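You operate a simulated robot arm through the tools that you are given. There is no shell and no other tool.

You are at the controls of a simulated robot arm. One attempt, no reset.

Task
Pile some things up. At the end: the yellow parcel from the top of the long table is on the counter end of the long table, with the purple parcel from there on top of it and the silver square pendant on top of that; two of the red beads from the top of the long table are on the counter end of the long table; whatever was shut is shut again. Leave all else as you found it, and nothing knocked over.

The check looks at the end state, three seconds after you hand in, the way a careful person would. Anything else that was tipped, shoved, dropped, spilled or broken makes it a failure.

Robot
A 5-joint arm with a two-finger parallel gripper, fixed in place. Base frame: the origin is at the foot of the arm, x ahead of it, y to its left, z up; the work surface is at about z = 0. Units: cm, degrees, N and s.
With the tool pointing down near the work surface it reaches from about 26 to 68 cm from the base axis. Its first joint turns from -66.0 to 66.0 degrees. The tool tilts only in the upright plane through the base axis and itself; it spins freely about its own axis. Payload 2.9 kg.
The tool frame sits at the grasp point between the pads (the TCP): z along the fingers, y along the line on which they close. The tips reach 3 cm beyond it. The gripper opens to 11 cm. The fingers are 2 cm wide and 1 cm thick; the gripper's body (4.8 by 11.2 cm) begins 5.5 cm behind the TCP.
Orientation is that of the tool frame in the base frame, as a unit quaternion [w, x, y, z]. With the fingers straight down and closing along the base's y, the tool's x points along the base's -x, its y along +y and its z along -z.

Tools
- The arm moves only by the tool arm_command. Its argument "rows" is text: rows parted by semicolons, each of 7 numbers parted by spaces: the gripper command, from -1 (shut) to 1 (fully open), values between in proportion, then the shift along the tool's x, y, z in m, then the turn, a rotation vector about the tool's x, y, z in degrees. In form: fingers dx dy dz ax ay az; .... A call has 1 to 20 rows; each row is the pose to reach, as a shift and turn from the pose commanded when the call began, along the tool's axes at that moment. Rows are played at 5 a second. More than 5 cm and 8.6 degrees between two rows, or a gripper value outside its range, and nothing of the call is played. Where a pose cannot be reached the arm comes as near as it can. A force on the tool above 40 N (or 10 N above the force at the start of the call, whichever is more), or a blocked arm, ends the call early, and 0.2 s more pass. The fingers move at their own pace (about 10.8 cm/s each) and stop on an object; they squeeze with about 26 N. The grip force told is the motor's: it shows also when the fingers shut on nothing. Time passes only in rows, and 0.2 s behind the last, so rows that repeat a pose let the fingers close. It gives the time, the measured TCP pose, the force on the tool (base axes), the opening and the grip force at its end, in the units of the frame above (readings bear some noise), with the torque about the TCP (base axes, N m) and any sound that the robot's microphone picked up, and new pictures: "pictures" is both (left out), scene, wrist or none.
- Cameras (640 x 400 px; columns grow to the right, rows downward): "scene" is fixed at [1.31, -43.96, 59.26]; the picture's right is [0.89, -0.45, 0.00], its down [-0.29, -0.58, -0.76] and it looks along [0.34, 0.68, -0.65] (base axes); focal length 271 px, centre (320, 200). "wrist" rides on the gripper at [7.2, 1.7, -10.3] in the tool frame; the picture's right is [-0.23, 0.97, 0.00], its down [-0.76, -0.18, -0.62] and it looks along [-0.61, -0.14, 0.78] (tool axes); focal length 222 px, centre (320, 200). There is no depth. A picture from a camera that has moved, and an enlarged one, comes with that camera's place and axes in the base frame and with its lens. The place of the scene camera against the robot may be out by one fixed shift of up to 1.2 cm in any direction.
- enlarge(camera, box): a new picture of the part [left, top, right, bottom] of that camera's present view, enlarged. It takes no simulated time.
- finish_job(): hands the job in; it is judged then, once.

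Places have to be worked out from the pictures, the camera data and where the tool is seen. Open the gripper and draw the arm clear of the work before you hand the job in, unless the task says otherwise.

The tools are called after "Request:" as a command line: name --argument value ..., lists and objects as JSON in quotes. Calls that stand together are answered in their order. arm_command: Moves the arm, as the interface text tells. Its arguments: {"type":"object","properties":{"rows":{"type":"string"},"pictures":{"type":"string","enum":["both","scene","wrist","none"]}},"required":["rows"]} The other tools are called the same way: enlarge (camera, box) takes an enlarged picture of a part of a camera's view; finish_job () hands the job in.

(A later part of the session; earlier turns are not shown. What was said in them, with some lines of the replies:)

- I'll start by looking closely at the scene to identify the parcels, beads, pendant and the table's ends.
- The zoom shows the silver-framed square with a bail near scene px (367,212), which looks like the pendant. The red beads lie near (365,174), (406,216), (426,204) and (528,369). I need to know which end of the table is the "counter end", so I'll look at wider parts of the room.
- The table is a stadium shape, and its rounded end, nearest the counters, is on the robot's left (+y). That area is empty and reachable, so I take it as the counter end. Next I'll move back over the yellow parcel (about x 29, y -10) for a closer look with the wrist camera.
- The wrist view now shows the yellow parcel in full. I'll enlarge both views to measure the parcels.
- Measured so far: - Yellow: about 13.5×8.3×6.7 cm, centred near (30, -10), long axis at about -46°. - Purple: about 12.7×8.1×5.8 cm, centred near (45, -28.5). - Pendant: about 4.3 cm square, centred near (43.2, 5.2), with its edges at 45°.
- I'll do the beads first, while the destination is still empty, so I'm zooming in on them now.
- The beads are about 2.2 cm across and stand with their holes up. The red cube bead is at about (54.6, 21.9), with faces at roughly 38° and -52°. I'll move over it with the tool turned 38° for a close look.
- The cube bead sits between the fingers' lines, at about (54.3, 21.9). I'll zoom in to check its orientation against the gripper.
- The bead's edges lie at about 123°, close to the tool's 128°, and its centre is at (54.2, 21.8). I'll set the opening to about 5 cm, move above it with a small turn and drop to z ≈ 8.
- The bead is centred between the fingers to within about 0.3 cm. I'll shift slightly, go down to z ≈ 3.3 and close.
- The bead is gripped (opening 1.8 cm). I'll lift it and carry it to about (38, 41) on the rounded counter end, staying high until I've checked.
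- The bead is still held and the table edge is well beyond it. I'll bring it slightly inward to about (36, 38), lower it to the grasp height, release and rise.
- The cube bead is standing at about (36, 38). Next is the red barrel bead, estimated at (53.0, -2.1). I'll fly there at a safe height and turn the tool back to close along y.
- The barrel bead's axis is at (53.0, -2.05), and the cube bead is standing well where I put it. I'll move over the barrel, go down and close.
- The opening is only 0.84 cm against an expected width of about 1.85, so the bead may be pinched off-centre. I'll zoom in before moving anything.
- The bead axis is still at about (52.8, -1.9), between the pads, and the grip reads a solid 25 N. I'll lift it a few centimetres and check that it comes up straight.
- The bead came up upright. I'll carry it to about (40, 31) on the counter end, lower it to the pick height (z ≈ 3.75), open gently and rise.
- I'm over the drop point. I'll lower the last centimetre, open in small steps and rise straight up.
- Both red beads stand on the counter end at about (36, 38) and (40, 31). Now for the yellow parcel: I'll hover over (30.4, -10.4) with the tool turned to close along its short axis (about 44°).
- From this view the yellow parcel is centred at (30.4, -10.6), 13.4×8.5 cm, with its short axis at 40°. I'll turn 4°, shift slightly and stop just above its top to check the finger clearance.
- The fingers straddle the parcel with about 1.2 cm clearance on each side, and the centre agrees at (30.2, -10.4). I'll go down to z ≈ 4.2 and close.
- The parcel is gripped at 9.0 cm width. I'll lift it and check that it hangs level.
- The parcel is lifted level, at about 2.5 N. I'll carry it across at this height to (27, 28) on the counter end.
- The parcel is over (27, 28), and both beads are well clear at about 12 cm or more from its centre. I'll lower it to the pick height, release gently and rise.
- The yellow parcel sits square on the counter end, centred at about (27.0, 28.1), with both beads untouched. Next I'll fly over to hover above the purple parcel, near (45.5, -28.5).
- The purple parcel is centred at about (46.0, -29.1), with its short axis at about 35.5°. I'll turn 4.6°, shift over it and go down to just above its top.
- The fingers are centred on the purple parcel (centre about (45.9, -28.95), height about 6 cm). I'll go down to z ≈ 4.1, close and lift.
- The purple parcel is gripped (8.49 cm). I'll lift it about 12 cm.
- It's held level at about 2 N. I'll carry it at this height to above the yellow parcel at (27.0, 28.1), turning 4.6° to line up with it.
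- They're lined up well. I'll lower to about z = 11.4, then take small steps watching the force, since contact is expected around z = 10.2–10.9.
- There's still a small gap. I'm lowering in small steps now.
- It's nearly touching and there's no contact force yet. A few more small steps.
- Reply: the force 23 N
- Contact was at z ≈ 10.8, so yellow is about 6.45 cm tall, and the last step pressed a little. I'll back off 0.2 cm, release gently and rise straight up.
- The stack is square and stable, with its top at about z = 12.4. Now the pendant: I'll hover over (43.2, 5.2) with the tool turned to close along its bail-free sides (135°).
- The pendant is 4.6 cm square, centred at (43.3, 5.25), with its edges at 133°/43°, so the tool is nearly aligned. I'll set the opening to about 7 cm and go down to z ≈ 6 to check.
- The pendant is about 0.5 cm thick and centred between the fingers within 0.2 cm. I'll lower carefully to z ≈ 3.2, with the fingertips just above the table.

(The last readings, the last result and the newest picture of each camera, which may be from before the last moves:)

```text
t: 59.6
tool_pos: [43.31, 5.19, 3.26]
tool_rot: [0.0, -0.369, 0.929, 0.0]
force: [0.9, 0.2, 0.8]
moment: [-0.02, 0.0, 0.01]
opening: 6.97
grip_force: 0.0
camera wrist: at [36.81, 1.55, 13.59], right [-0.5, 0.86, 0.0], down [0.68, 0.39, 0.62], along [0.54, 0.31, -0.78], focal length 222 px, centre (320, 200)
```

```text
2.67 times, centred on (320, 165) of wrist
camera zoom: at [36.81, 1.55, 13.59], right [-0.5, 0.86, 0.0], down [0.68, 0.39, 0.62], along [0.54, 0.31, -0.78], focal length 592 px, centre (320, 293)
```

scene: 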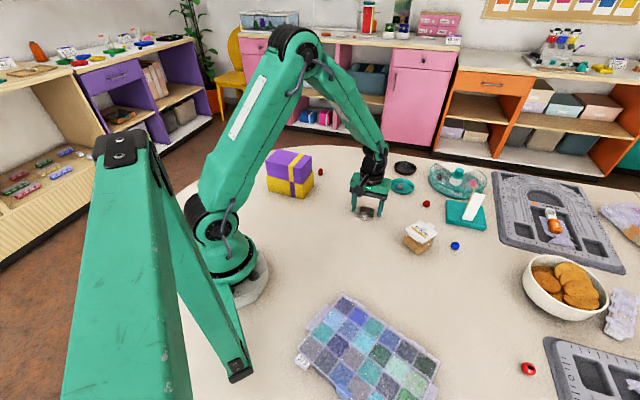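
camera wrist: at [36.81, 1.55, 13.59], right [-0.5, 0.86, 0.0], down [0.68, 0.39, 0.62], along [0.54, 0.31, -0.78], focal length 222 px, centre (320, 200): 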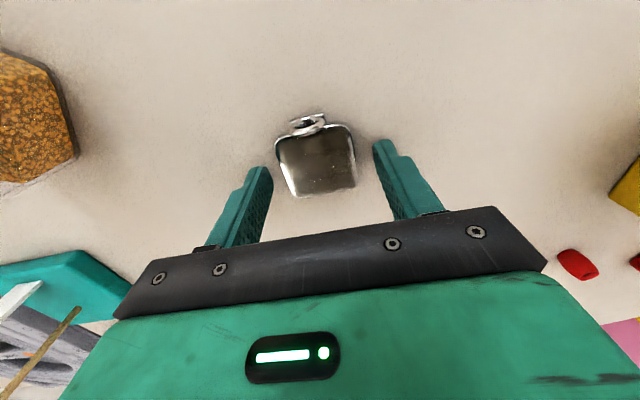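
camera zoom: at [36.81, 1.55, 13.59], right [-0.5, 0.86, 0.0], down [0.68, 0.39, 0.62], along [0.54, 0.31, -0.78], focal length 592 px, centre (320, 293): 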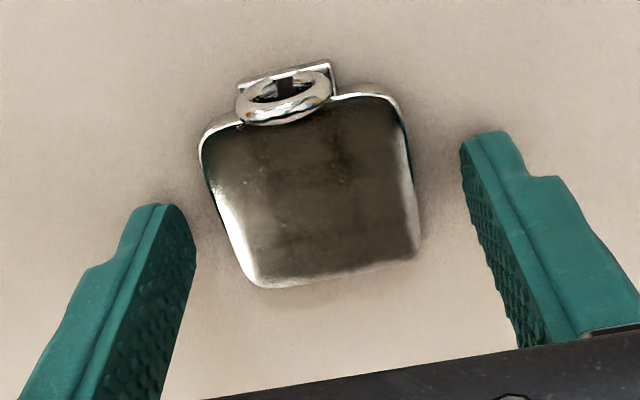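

The tips are just above the table beside the pendant, with no contact force. I'll close gradually and check the grip.

Request:
arm_command --rows "0.12 0 0 0 0 0 0; 0 0 0 0 0 0 0; -0.08 0 0 0 0 0 0; -0.14 0 0 0 0 0 0; -0.2 0 0 0 0 0 0; -1 0 0 0 0 0 0; -1 0 0 0 0 0 0; -1 0 0 0 0 0 0" --pictures "both"

Request:
enlarge --camera "scene" --box '[330, 185, 400, 235]'

Request:
enlarge --camera "wrist" --box '[220, 90, 420, 240]'

```text
t: 61.4
tool_pos: [43.28, 5.32, 3.26]
tool_rot: [0.0, -0.37, 0.929, 0.0]
force: [-0.9, -0.3, 0.1]
moment: [0.02, -0.02, 0.02]
opening: 4.88
grip_force: 26.1
camera wrist: at [36.81, 1.55, 13.6], right [-0.5, 0.86, 0.0], down [0.68, 0.39, 0.62], along [0.54, 0.31, -0.78], focal length 222 px, centre (320, 200)
```

scene: 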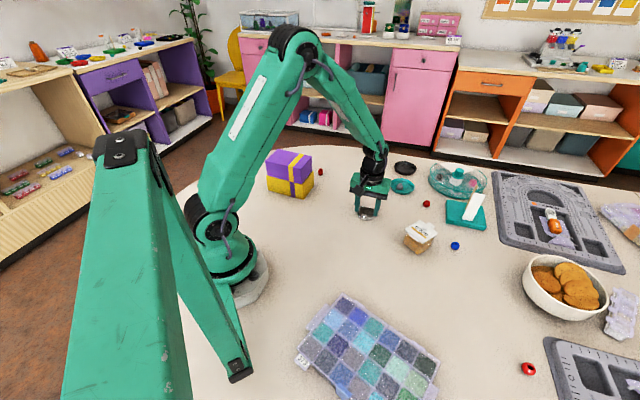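
wrist: 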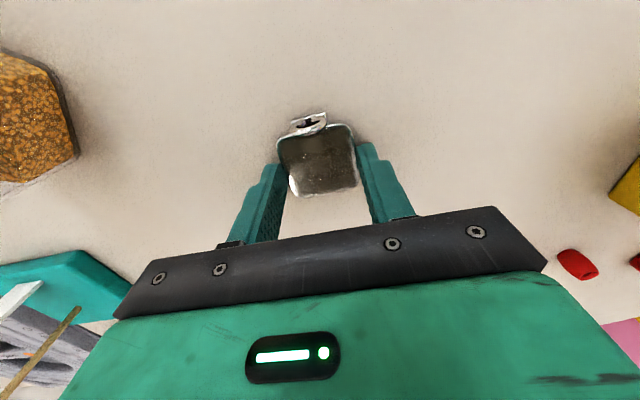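

```text
8.00 times, centred on (365, 210) of scene
camera zoom: at [1.31, -43.96, 59.26], right [0.89, -0.45, 0.0], down [-0.29, -0.58, -0.76], along [0.34, 0.68, -0.65], focal length 2167 px, centre (-40, 120)
```

zoom: 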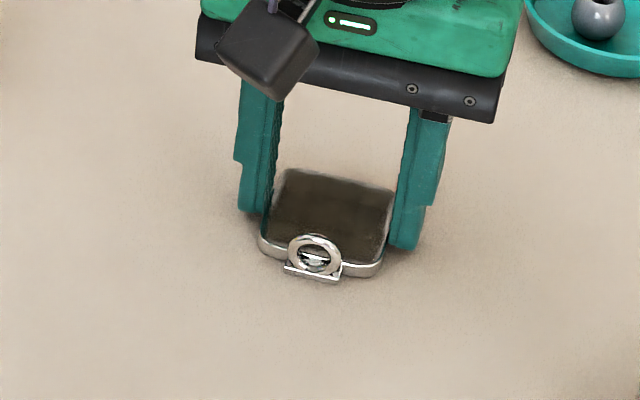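

```text
2.67 times, centred on (320, 165) of wrist
camera zoom: at [36.81, 1.55, 13.6], right [-0.5, 0.86, 0.0], down [0.68, 0.39, 0.62], along [0.54, 0.31, -0.78], focal length 592 px, centre (320, 293)
```

zoom: 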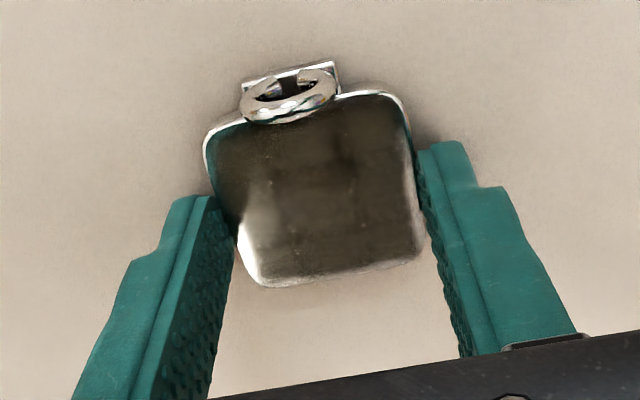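

It's gripped at 4.88 cm on the two clear edges. I'll lift slowly and check that it stays flat.

Request:
arm_command --rows "-1 0 0 -0.005 0 0 0; -1 0 0 -0.015 0 0 0; -1 0 0 -0.03 0 0 0; -1 0 0 -0.06 0 0 0; -1 0 0 -0.1 0 0 0; -1 0 0 -0.14 0 0 0; -1 0 0 -0.16 0 0 0; -1 0 0 -0.16 0 0 0" --pictures "both"

Request:
enlarge --camera "wrist" --box '[220, 90, 420, 240]'

Request:
enlarge --camera "scene" --box '[330, 120, 420, 200]'

```text
t: 63.2
tool_pos: [43.26, 5.03, 19.46]
tool_rot: [0.0, -0.37, 0.929, 0.001]
force: [-0.3, -0.6, 0.0]
moment: [0.0, 0.01, 0.0]
opening: 4.89
grip_force: 26.0
camera wrist: at [36.78, 1.36, 29.77], right [-0.5, 0.86, 0.0], down [0.68, 0.39, 0.62], along [0.54, 0.31, -0.78], focal length 222 px, centre (320, 200)
```

scene: 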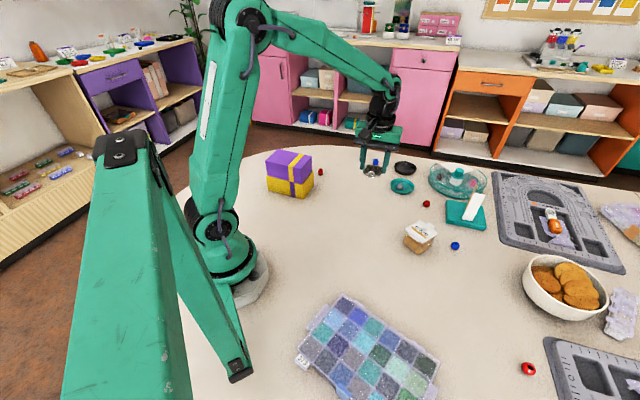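
wrist: 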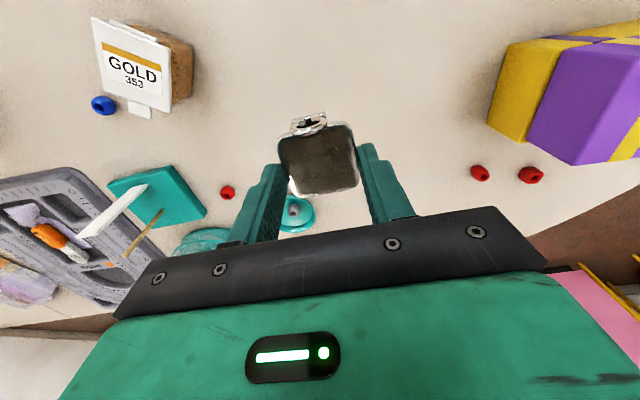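

```text
2.67 times, centred on (320, 165) of wrist
camera zoom: at [36.78, 1.36, 29.77], right [-0.5, 0.86, 0.0], down [0.68, 0.39, 0.62], along [0.54, 0.31, -0.78], focal length 592 px, centre (320, 293)
```

zoom: 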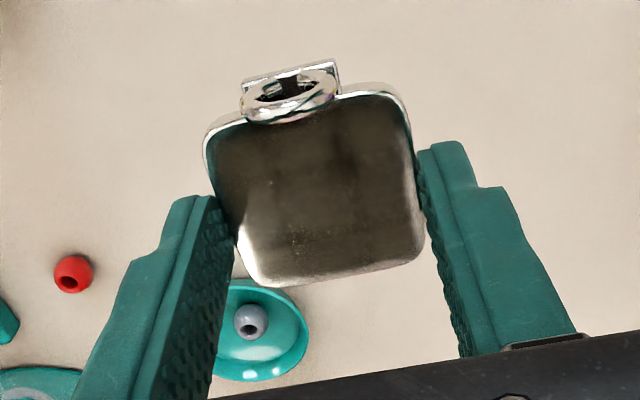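

```text
5.00 times, centred on (375, 160) of scene
camera zoom: at [1.31, -43.96, 59.26], right [0.89, -0.45, 0.0], down [-0.29, -0.58, -0.76], along [0.34, 0.68, -0.65], focal length 1354 px, centre (45, 400)
```

zoom: 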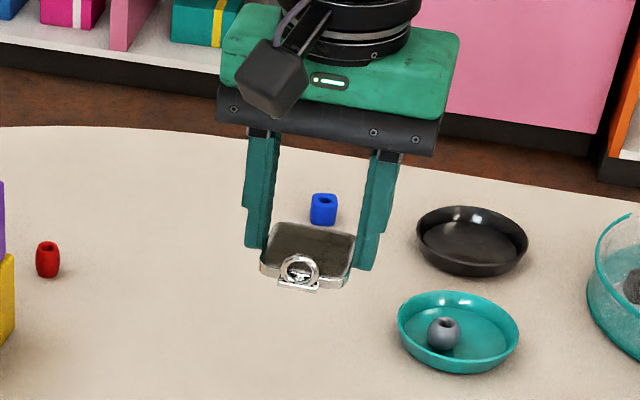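

The pendant is held flat. The top of the purple parcel is centred at (26.7, 28.1), z ≈ 12.5. I'll carry the pendant over it with about 4–5 cm clearance, turning 4° to line up.

Request:
arm_command --rows "-1 -0.002 0.0175 -0.005 0 0 0.5; -1 -0.0072 0.0525 -0.015 0 0 1; -1 -0.0119 0.0876 -0.015 0 0 1.5; -1 -0.0167 0.1226 -0.015 0 0 2; -1 -0.0215 0.1577 -0.015 0 0 2.5; -1 -0.0263 0.1927 -0.015 0 0 3; -1 -0.0311 0.2278 -0.015 0 0 3.5; -1 -0.0359 0.2628 -0.015 0 0 4; -1 -0.0383 0.2804 -0.015 0 0 4; -1 -0.0383 0.2804 -0.015 0 0 4; -1 -0.0383 0.2804 -0.015 0 0 4" --pictures "both"

Request:
enlarge --camera "wrist" --box '[200, 60, 440, 240]'

Request:
enlarge --camera "scene" --box '[240, 110, 350, 210]'

```text
t: 65.6
tool_pos: [26.82, 28.22, 20.84]
tool_rot: [0.0, -0.337, 0.941, 0.0]
force: [-0.2, -0.6, -0.3]
moment: [0.02, 0.02, 0.02]
opening: 4.91
grip_force: 26.0
camera wrist: at [20.05, 25.0, 31.12], right [-0.44, 0.9, 0.0], down [0.7, 0.35, 0.62], along [0.56, 0.28, -0.78], focal length 222 px, centre (320, 200)
```

scene: 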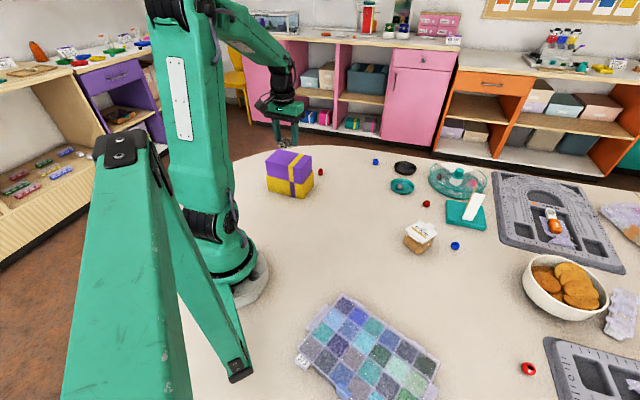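
wrist: 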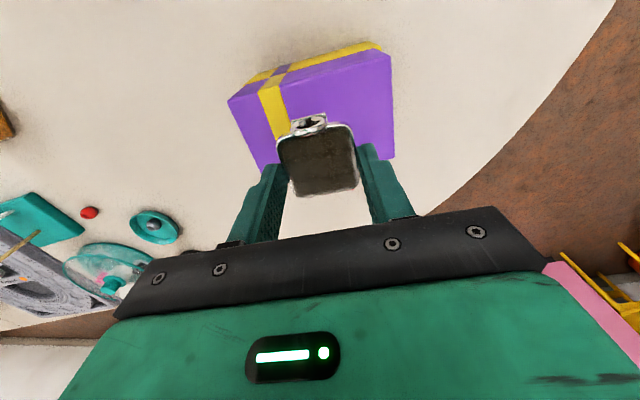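

```text
2.22 times, centred on (320, 150) of wrist
camera zoom: at [20.05, 25.0, 31.12], right [-0.44, 0.9, 0.0], down [0.7, 0.35, 0.62], along [0.56, 0.28, -0.78], focal length 494 px, centre (320, 311)
```

zoom: 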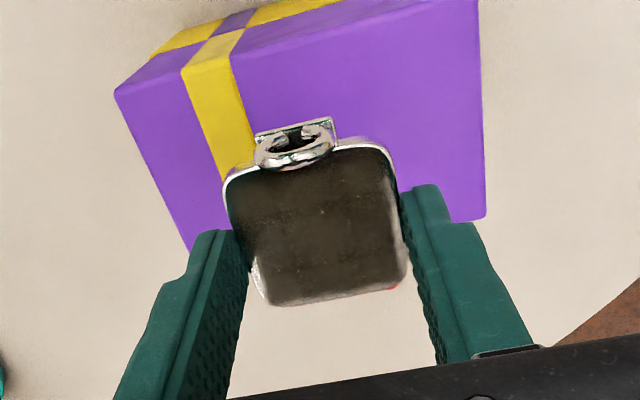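

```text
4.00 times, centred on (295, 160) of scene
camera zoom: at [1.31, -43.96, 59.26], right [0.89, -0.45, 0.0], down [-0.29, -0.58, -0.76], along [0.34, 0.68, -0.65], focal length 1084 px, centre (420, 360)
```

zoom: 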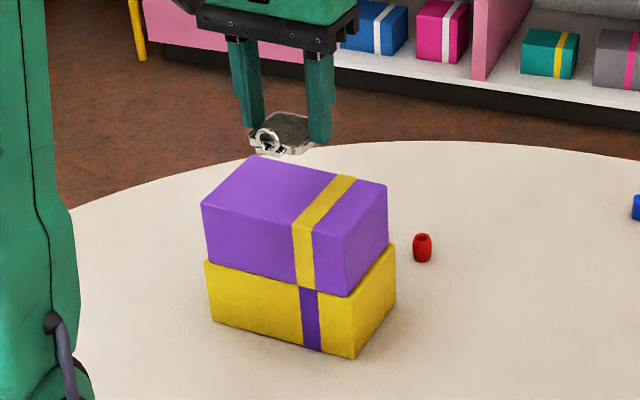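

Centred: the parcel-top centre is at (26.75, 28.17) and the TCP at (26.8, 28.2). I'll lower to z ≈ 16.3, just above contact at about 15.8.

Request:
arm_command --rows "-1 0 0 0.015 0 0 0; -1 0 0 0.03 0 0 0; -1 0 0 0.04 0 0 0; -1 0 0 0.045 0 0 0; -1 0 0 0.045 0 0 0" --pictures "none"

Request:
enlarge --camera "scene" --box '[250, 130, 330, 190]'

Request:
enlarge --camera "wrist" --box '[200, 60, 440, 240]'

```text
t: 66.8
tool_pos: [26.88, 28.24, 16.28]
tool_rot: [0.0, -0.337, 0.941, -0.001]
force: [-0.6, -0.3, 0.1]
moment: [0.03, -0.01, -0.02]
opening: 4.89
grip_force: 26.2
```

```text
6.67 times, centred on (290, 160) of scene
camera zoom: at [1.31, -43.96, 59.26], right [0.89, -0.45, 0.0], down [-0.29, -0.58, -0.76], along [0.34, 0.68, -0.65], focal length 1806 px, centre (520, 467)
```

zoom: 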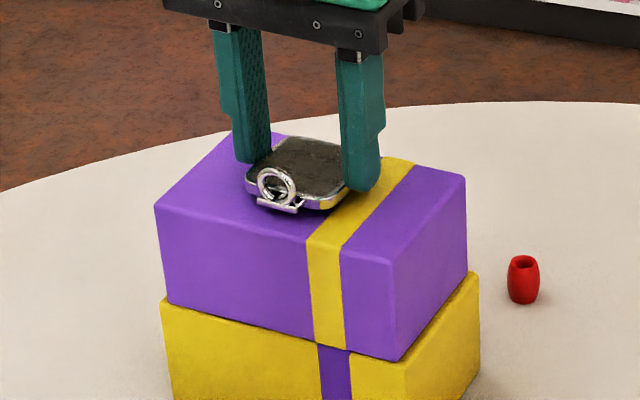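

```text
2.22 times, centred on (320, 150) of wrist
camera zoom: at [20.11, 24.94, 26.58], right [-0.44, 0.9, 0.0], down [0.7, 0.35, 0.62], along [0.56, 0.28, -0.78], focal length 494 px, centre (320, 311)
```

zoom: 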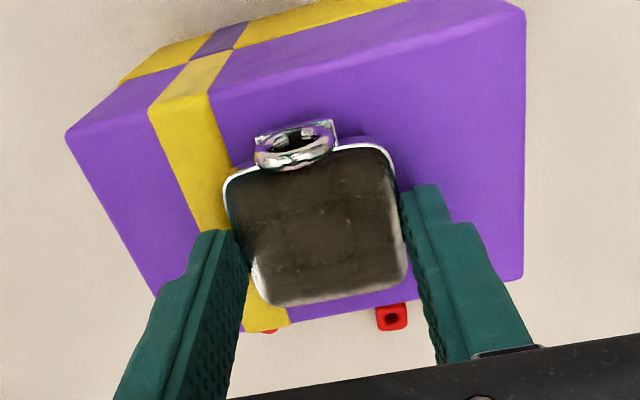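

The pendant is just above the purple top, centred across its width. I'll lower in small steps to feel contact.

Request:
arm_command --rows "-1 0 0 0.0015 0 0 0; -1 0 0 0.003 0 0 0; -1 0 0 0.003 0 0 0" --pictures "none"

Request:
arm_command --rows "-1 0 0 0.001 0 0 0; -1 0 0 0.0015 0 0 0; -1 0 0 0.0015 0 0 0" --pictures "none"

Request:
enlarge --camera "scene" --box '[260, 140, 320, 180]'

```text
t: 67.6
tool_pos: [26.86, 28.28, 15.84]
tool_rot: [0.0, -0.337, 0.941, 0.0]
force: [0.1, -0.3, -0.8]
moment: [0.02, 0.01, -0.03]
opening: 4.9
grip_force: 26.3
```

```text
t: 68.4
tool_pos: [26.89, 28.12, 15.89]
tool_rot: [0.0, -0.336, 0.942, 0.001]
force: [0.8, -0.2, 1.0]
moment: [0.01, -0.01, 0.01]
opening: 4.91
grip_force: 25.9
```

```text
10.00 times, centred on (290, 160) of scene
camera zoom: at [1.31, -43.96, 59.26], right [0.89, -0.45, 0.0], down [-0.29, -0.58, -0.76], along [0.34, 0.68, -0.65], focal length 2709 px, centre (620, 600)
```

zoom: 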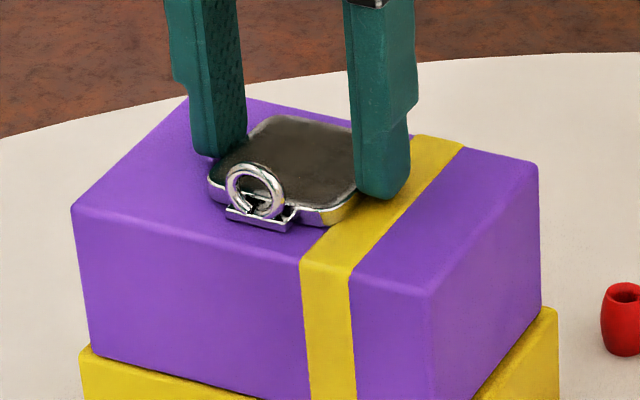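

Nearly down. A couple more 0.1–0.15 cm steps until the force shows contact.

Request:
arm_command --rows "-1 0 0 0.0005 0 0 0; -1 0 0 0.001 0 0 0; -1 0 0 0.001 0 0 0" --pictures "none"

Request:
arm_command --rows "-1 0 0 0.0005 0 0 0; -1 0 0 0.001 0 0 0; -1 0 0 0.001 0 0 0" --pictures "none"

```text
t: 69.2
tool_pos: [26.87, 28.14, 15.78]
tool_rot: [0.001, -0.338, 0.941, 0.0]
force: [-0.8, 1.5, 6.3]
moment: [-0.02, 0.13, -0.02]
opening: 4.91
grip_force: 26.0
```

```text
t: 70.0
tool_pos: [26.96, 28.2, 15.81]
tool_rot: [0.001, -0.337, 0.941, 0.0]
force: [0.3, -3.5, 16.7]
moment: [-0.14, 0.06, 0.09]
opening: 4.9
grip_force: 26.0
```

There's firm contact. I'll back off 0.12 cm, open gently and rise straight up.

Request:
arm_command --rows "-1 0 0 -0.001 0 0 0; -1 0 0 -0.0012 0 0 0; -0.1 0 0 -0.0012 0 0 0; -0.05 0 0 -0.0012 0 0 0; 0.02 0 0 -0.0012 0 0 0; 0.1 0 0 -0.0012 0 0 0; 0.18 0 0 -0.0012 0 0 0; 0.18 0 0 -0.0012 0 0 0; 0.18 0 0 -0.01 0 0 0; 0.18 0 0 -0.03 0 0 0; 0.18 0 0 -0.06 0 0 0; 0.18 0 0 -0.1 0 0 0; 0.18 0 0 -0.1 0 0 0" --pictures "both"

Request:
enlarge --camera "scene" --box '[240, 130, 350, 210]'

Request:
enlarge --camera "wrist" --box '[200, 20, 440, 200]'

```text
t: 72.8
tool_pos: [27.07, 28.32, 25.44]
tool_rot: [0.0, -0.337, 0.941, 0.0]
force: [0.4, -0.1, -0.4]
moment: [-0.01, 0.0, 0.0]
opening: 6.49
grip_force: 0.1
camera wrist: at [20.23, 25.02, 35.75], right [-0.44, 0.9, 0.0], down [0.7, 0.35, 0.62], along [0.56, 0.28, -0.78], focal length 222 px, centre (320, 200)
```

scene: 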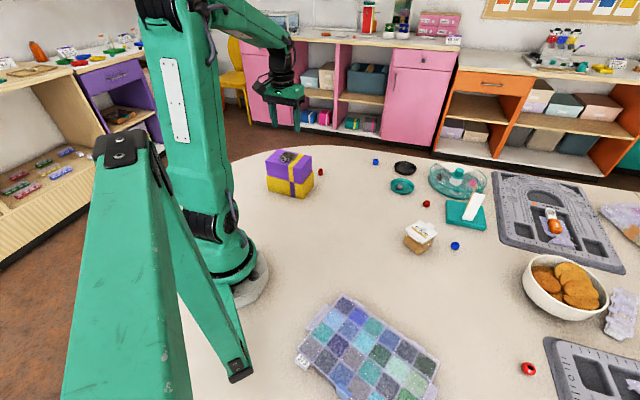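
wrist: 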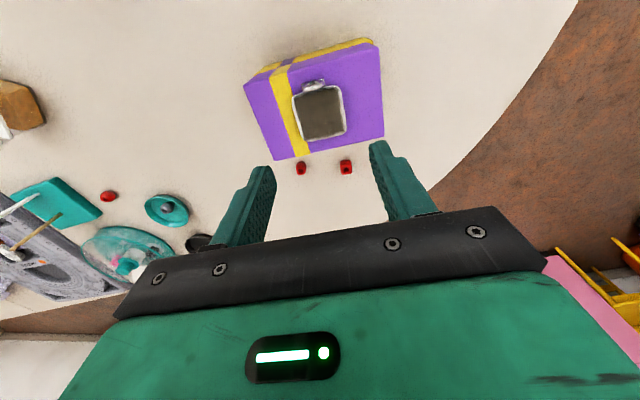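

```text
5.00 times, centred on (295, 170) of scene
camera zoom: at [1.31, -43.96, 59.26], right [0.89, -0.45, 0.0], down [-0.29, -0.58, -0.76], along [0.34, 0.68, -0.65], focal length 1354 px, centre (445, 350)
```

zoom: 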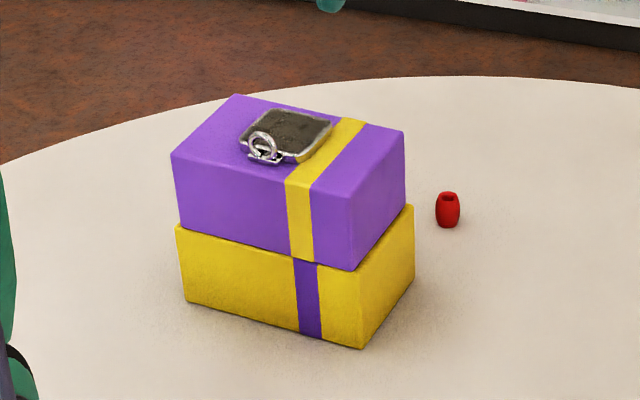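

```text
2.22 times, centred on (320, 110) of wrist
camera zoom: at [20.23, 25.02, 35.75], right [-0.44, 0.9, 0.0], down [0.7, 0.35, 0.62], along [0.56, 0.28, -0.78], focal length 494 px, centre (320, 400)
```

zoom: 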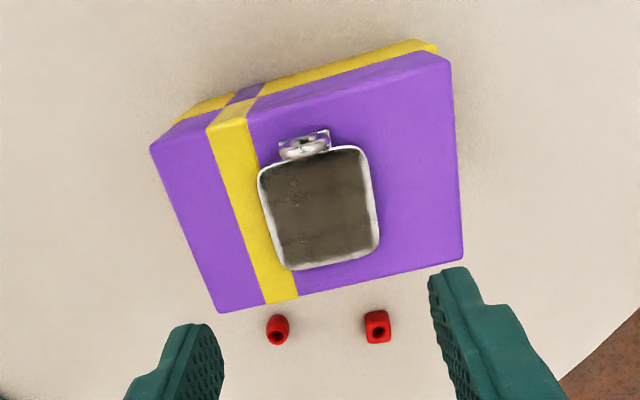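

The stack is complete and flat: yellow, then purple, then the pendant, with both beads beside it. I'll withdraw the arm to its starting area, open the gripper and check the whole scene.

Request:
arm_command --rows "0.3 0 0 -0.02 0 0 0; 0.4 0.005 -0.0444 -0.02 0 0 4.4; 0.5 0.01 -0.0889 -0.02 0 0 8.8; 0.6 0.0147 -0.1333 -0.02 0 0 13.2; 0.7 0.0196 -0.1778 -0.02 0 0 17.6; 0.8 0.0245 -0.2222 -0.02 0 0 22; 0.9 0.0293 -0.2667 -0.02 0 0 26.4; 1 0.0342 -0.3111 -0.02 0 0 30.8; 1 0.0391 -0.3556 -0.01 0 0 35.2; 1 0.044 -0.4 0 0 0 39.4; 1 0.044 -0.4 0 0 0 39.4; 1 0.044 -0.4 0 0 0 39.4" --pictures "both"

Request:
enlarge --camera "scene" --box '[240, 130, 400, 230]'

Request:
enlarge --camera "scene" --box '[440, 150, 640, 400]'

```text
t: 75.4
tool_pos: [48.93, -5.51, 25.74]
tool_rot: [0.0, 0.0, 1.0, -0.001]
force: [0.9, 0.0, -0.3]
moment: [-0.01, -0.01, -0.01]
opening: 10.99
grip_force: 0.1
camera wrist: at [41.61, -3.81, 36.11], right [0.23, 0.97, 0.0], down [0.76, -0.18, 0.62], along [0.61, -0.14, -0.78], focal length 222 px, centre (320, 200)
```

scene: 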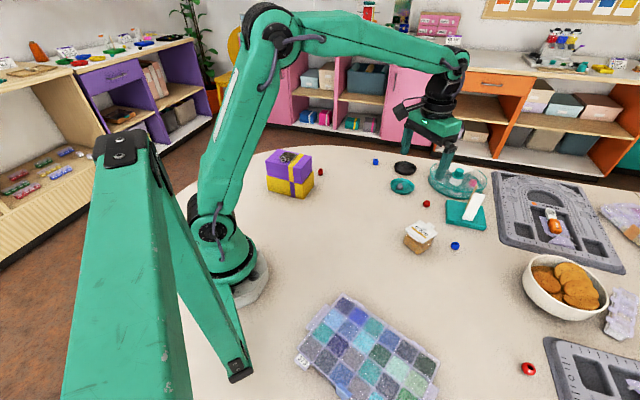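
wrist: 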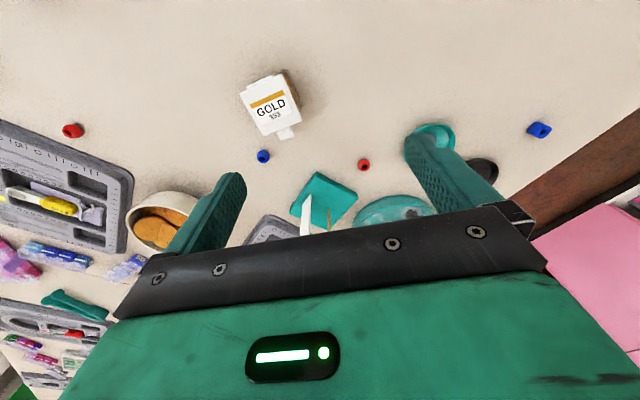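

```text
4.00 times, centred on (320, 180) of scene
camera zoom: at [1.31, -43.96, 59.26], right [0.89, -0.45, 0.0], down [-0.29, -0.58, -0.76], along [0.34, 0.68, -0.65], focal length 1084 px, centre (320, 280)
```

zoom: 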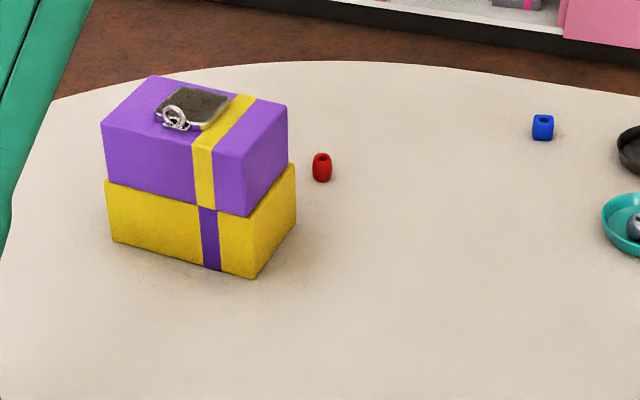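

```text
1.60 times, centred on (540, 275) of scene
camera zoom: at [1.31, -43.96, 59.26], right [0.89, -0.45, 0.0], down [-0.29, -0.58, -0.76], along [0.34, 0.68, -0.65], focal length 433 px, centre (-32, 80)
```

zoom: 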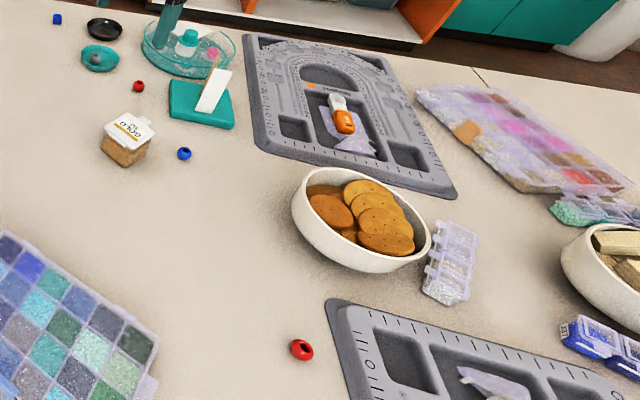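

The final views show the stack standing flat on the counter end. The barrel bead is beside it, and the cube bead, hidden behind the stack here, was standing in the last wrist view. Everything else is where it was, nothing had to be opened, and the arm is clear with the gripper open, so I'm handing in.

Request:
finish_job

```text
The job is handed in.
```

I finished the job and handed it in; I haven't seen the result of the check.

- **Stack:** the yellow parcel is on the counter end at about (27, 28). The purple parcel sits squarely on top of it, and the silver square pendant lies flat on top of that.
- **Beads:** two red beads, the cube and the barrel, stand on the counter end next to the stack, at about (36, 38) and (40, 31). The other two red beads stayed where they were.
- **Everything else:** nothing had to be opened, and nothing else looked moved or knocked over in the last pictures. The arm is back near its starting pose with the gripper open.

**Counter end:** nothing in the pictures marks it. I took it to be the rounded end of the table on the robot's left, nearest the counters. It is the only end the arm can reach.
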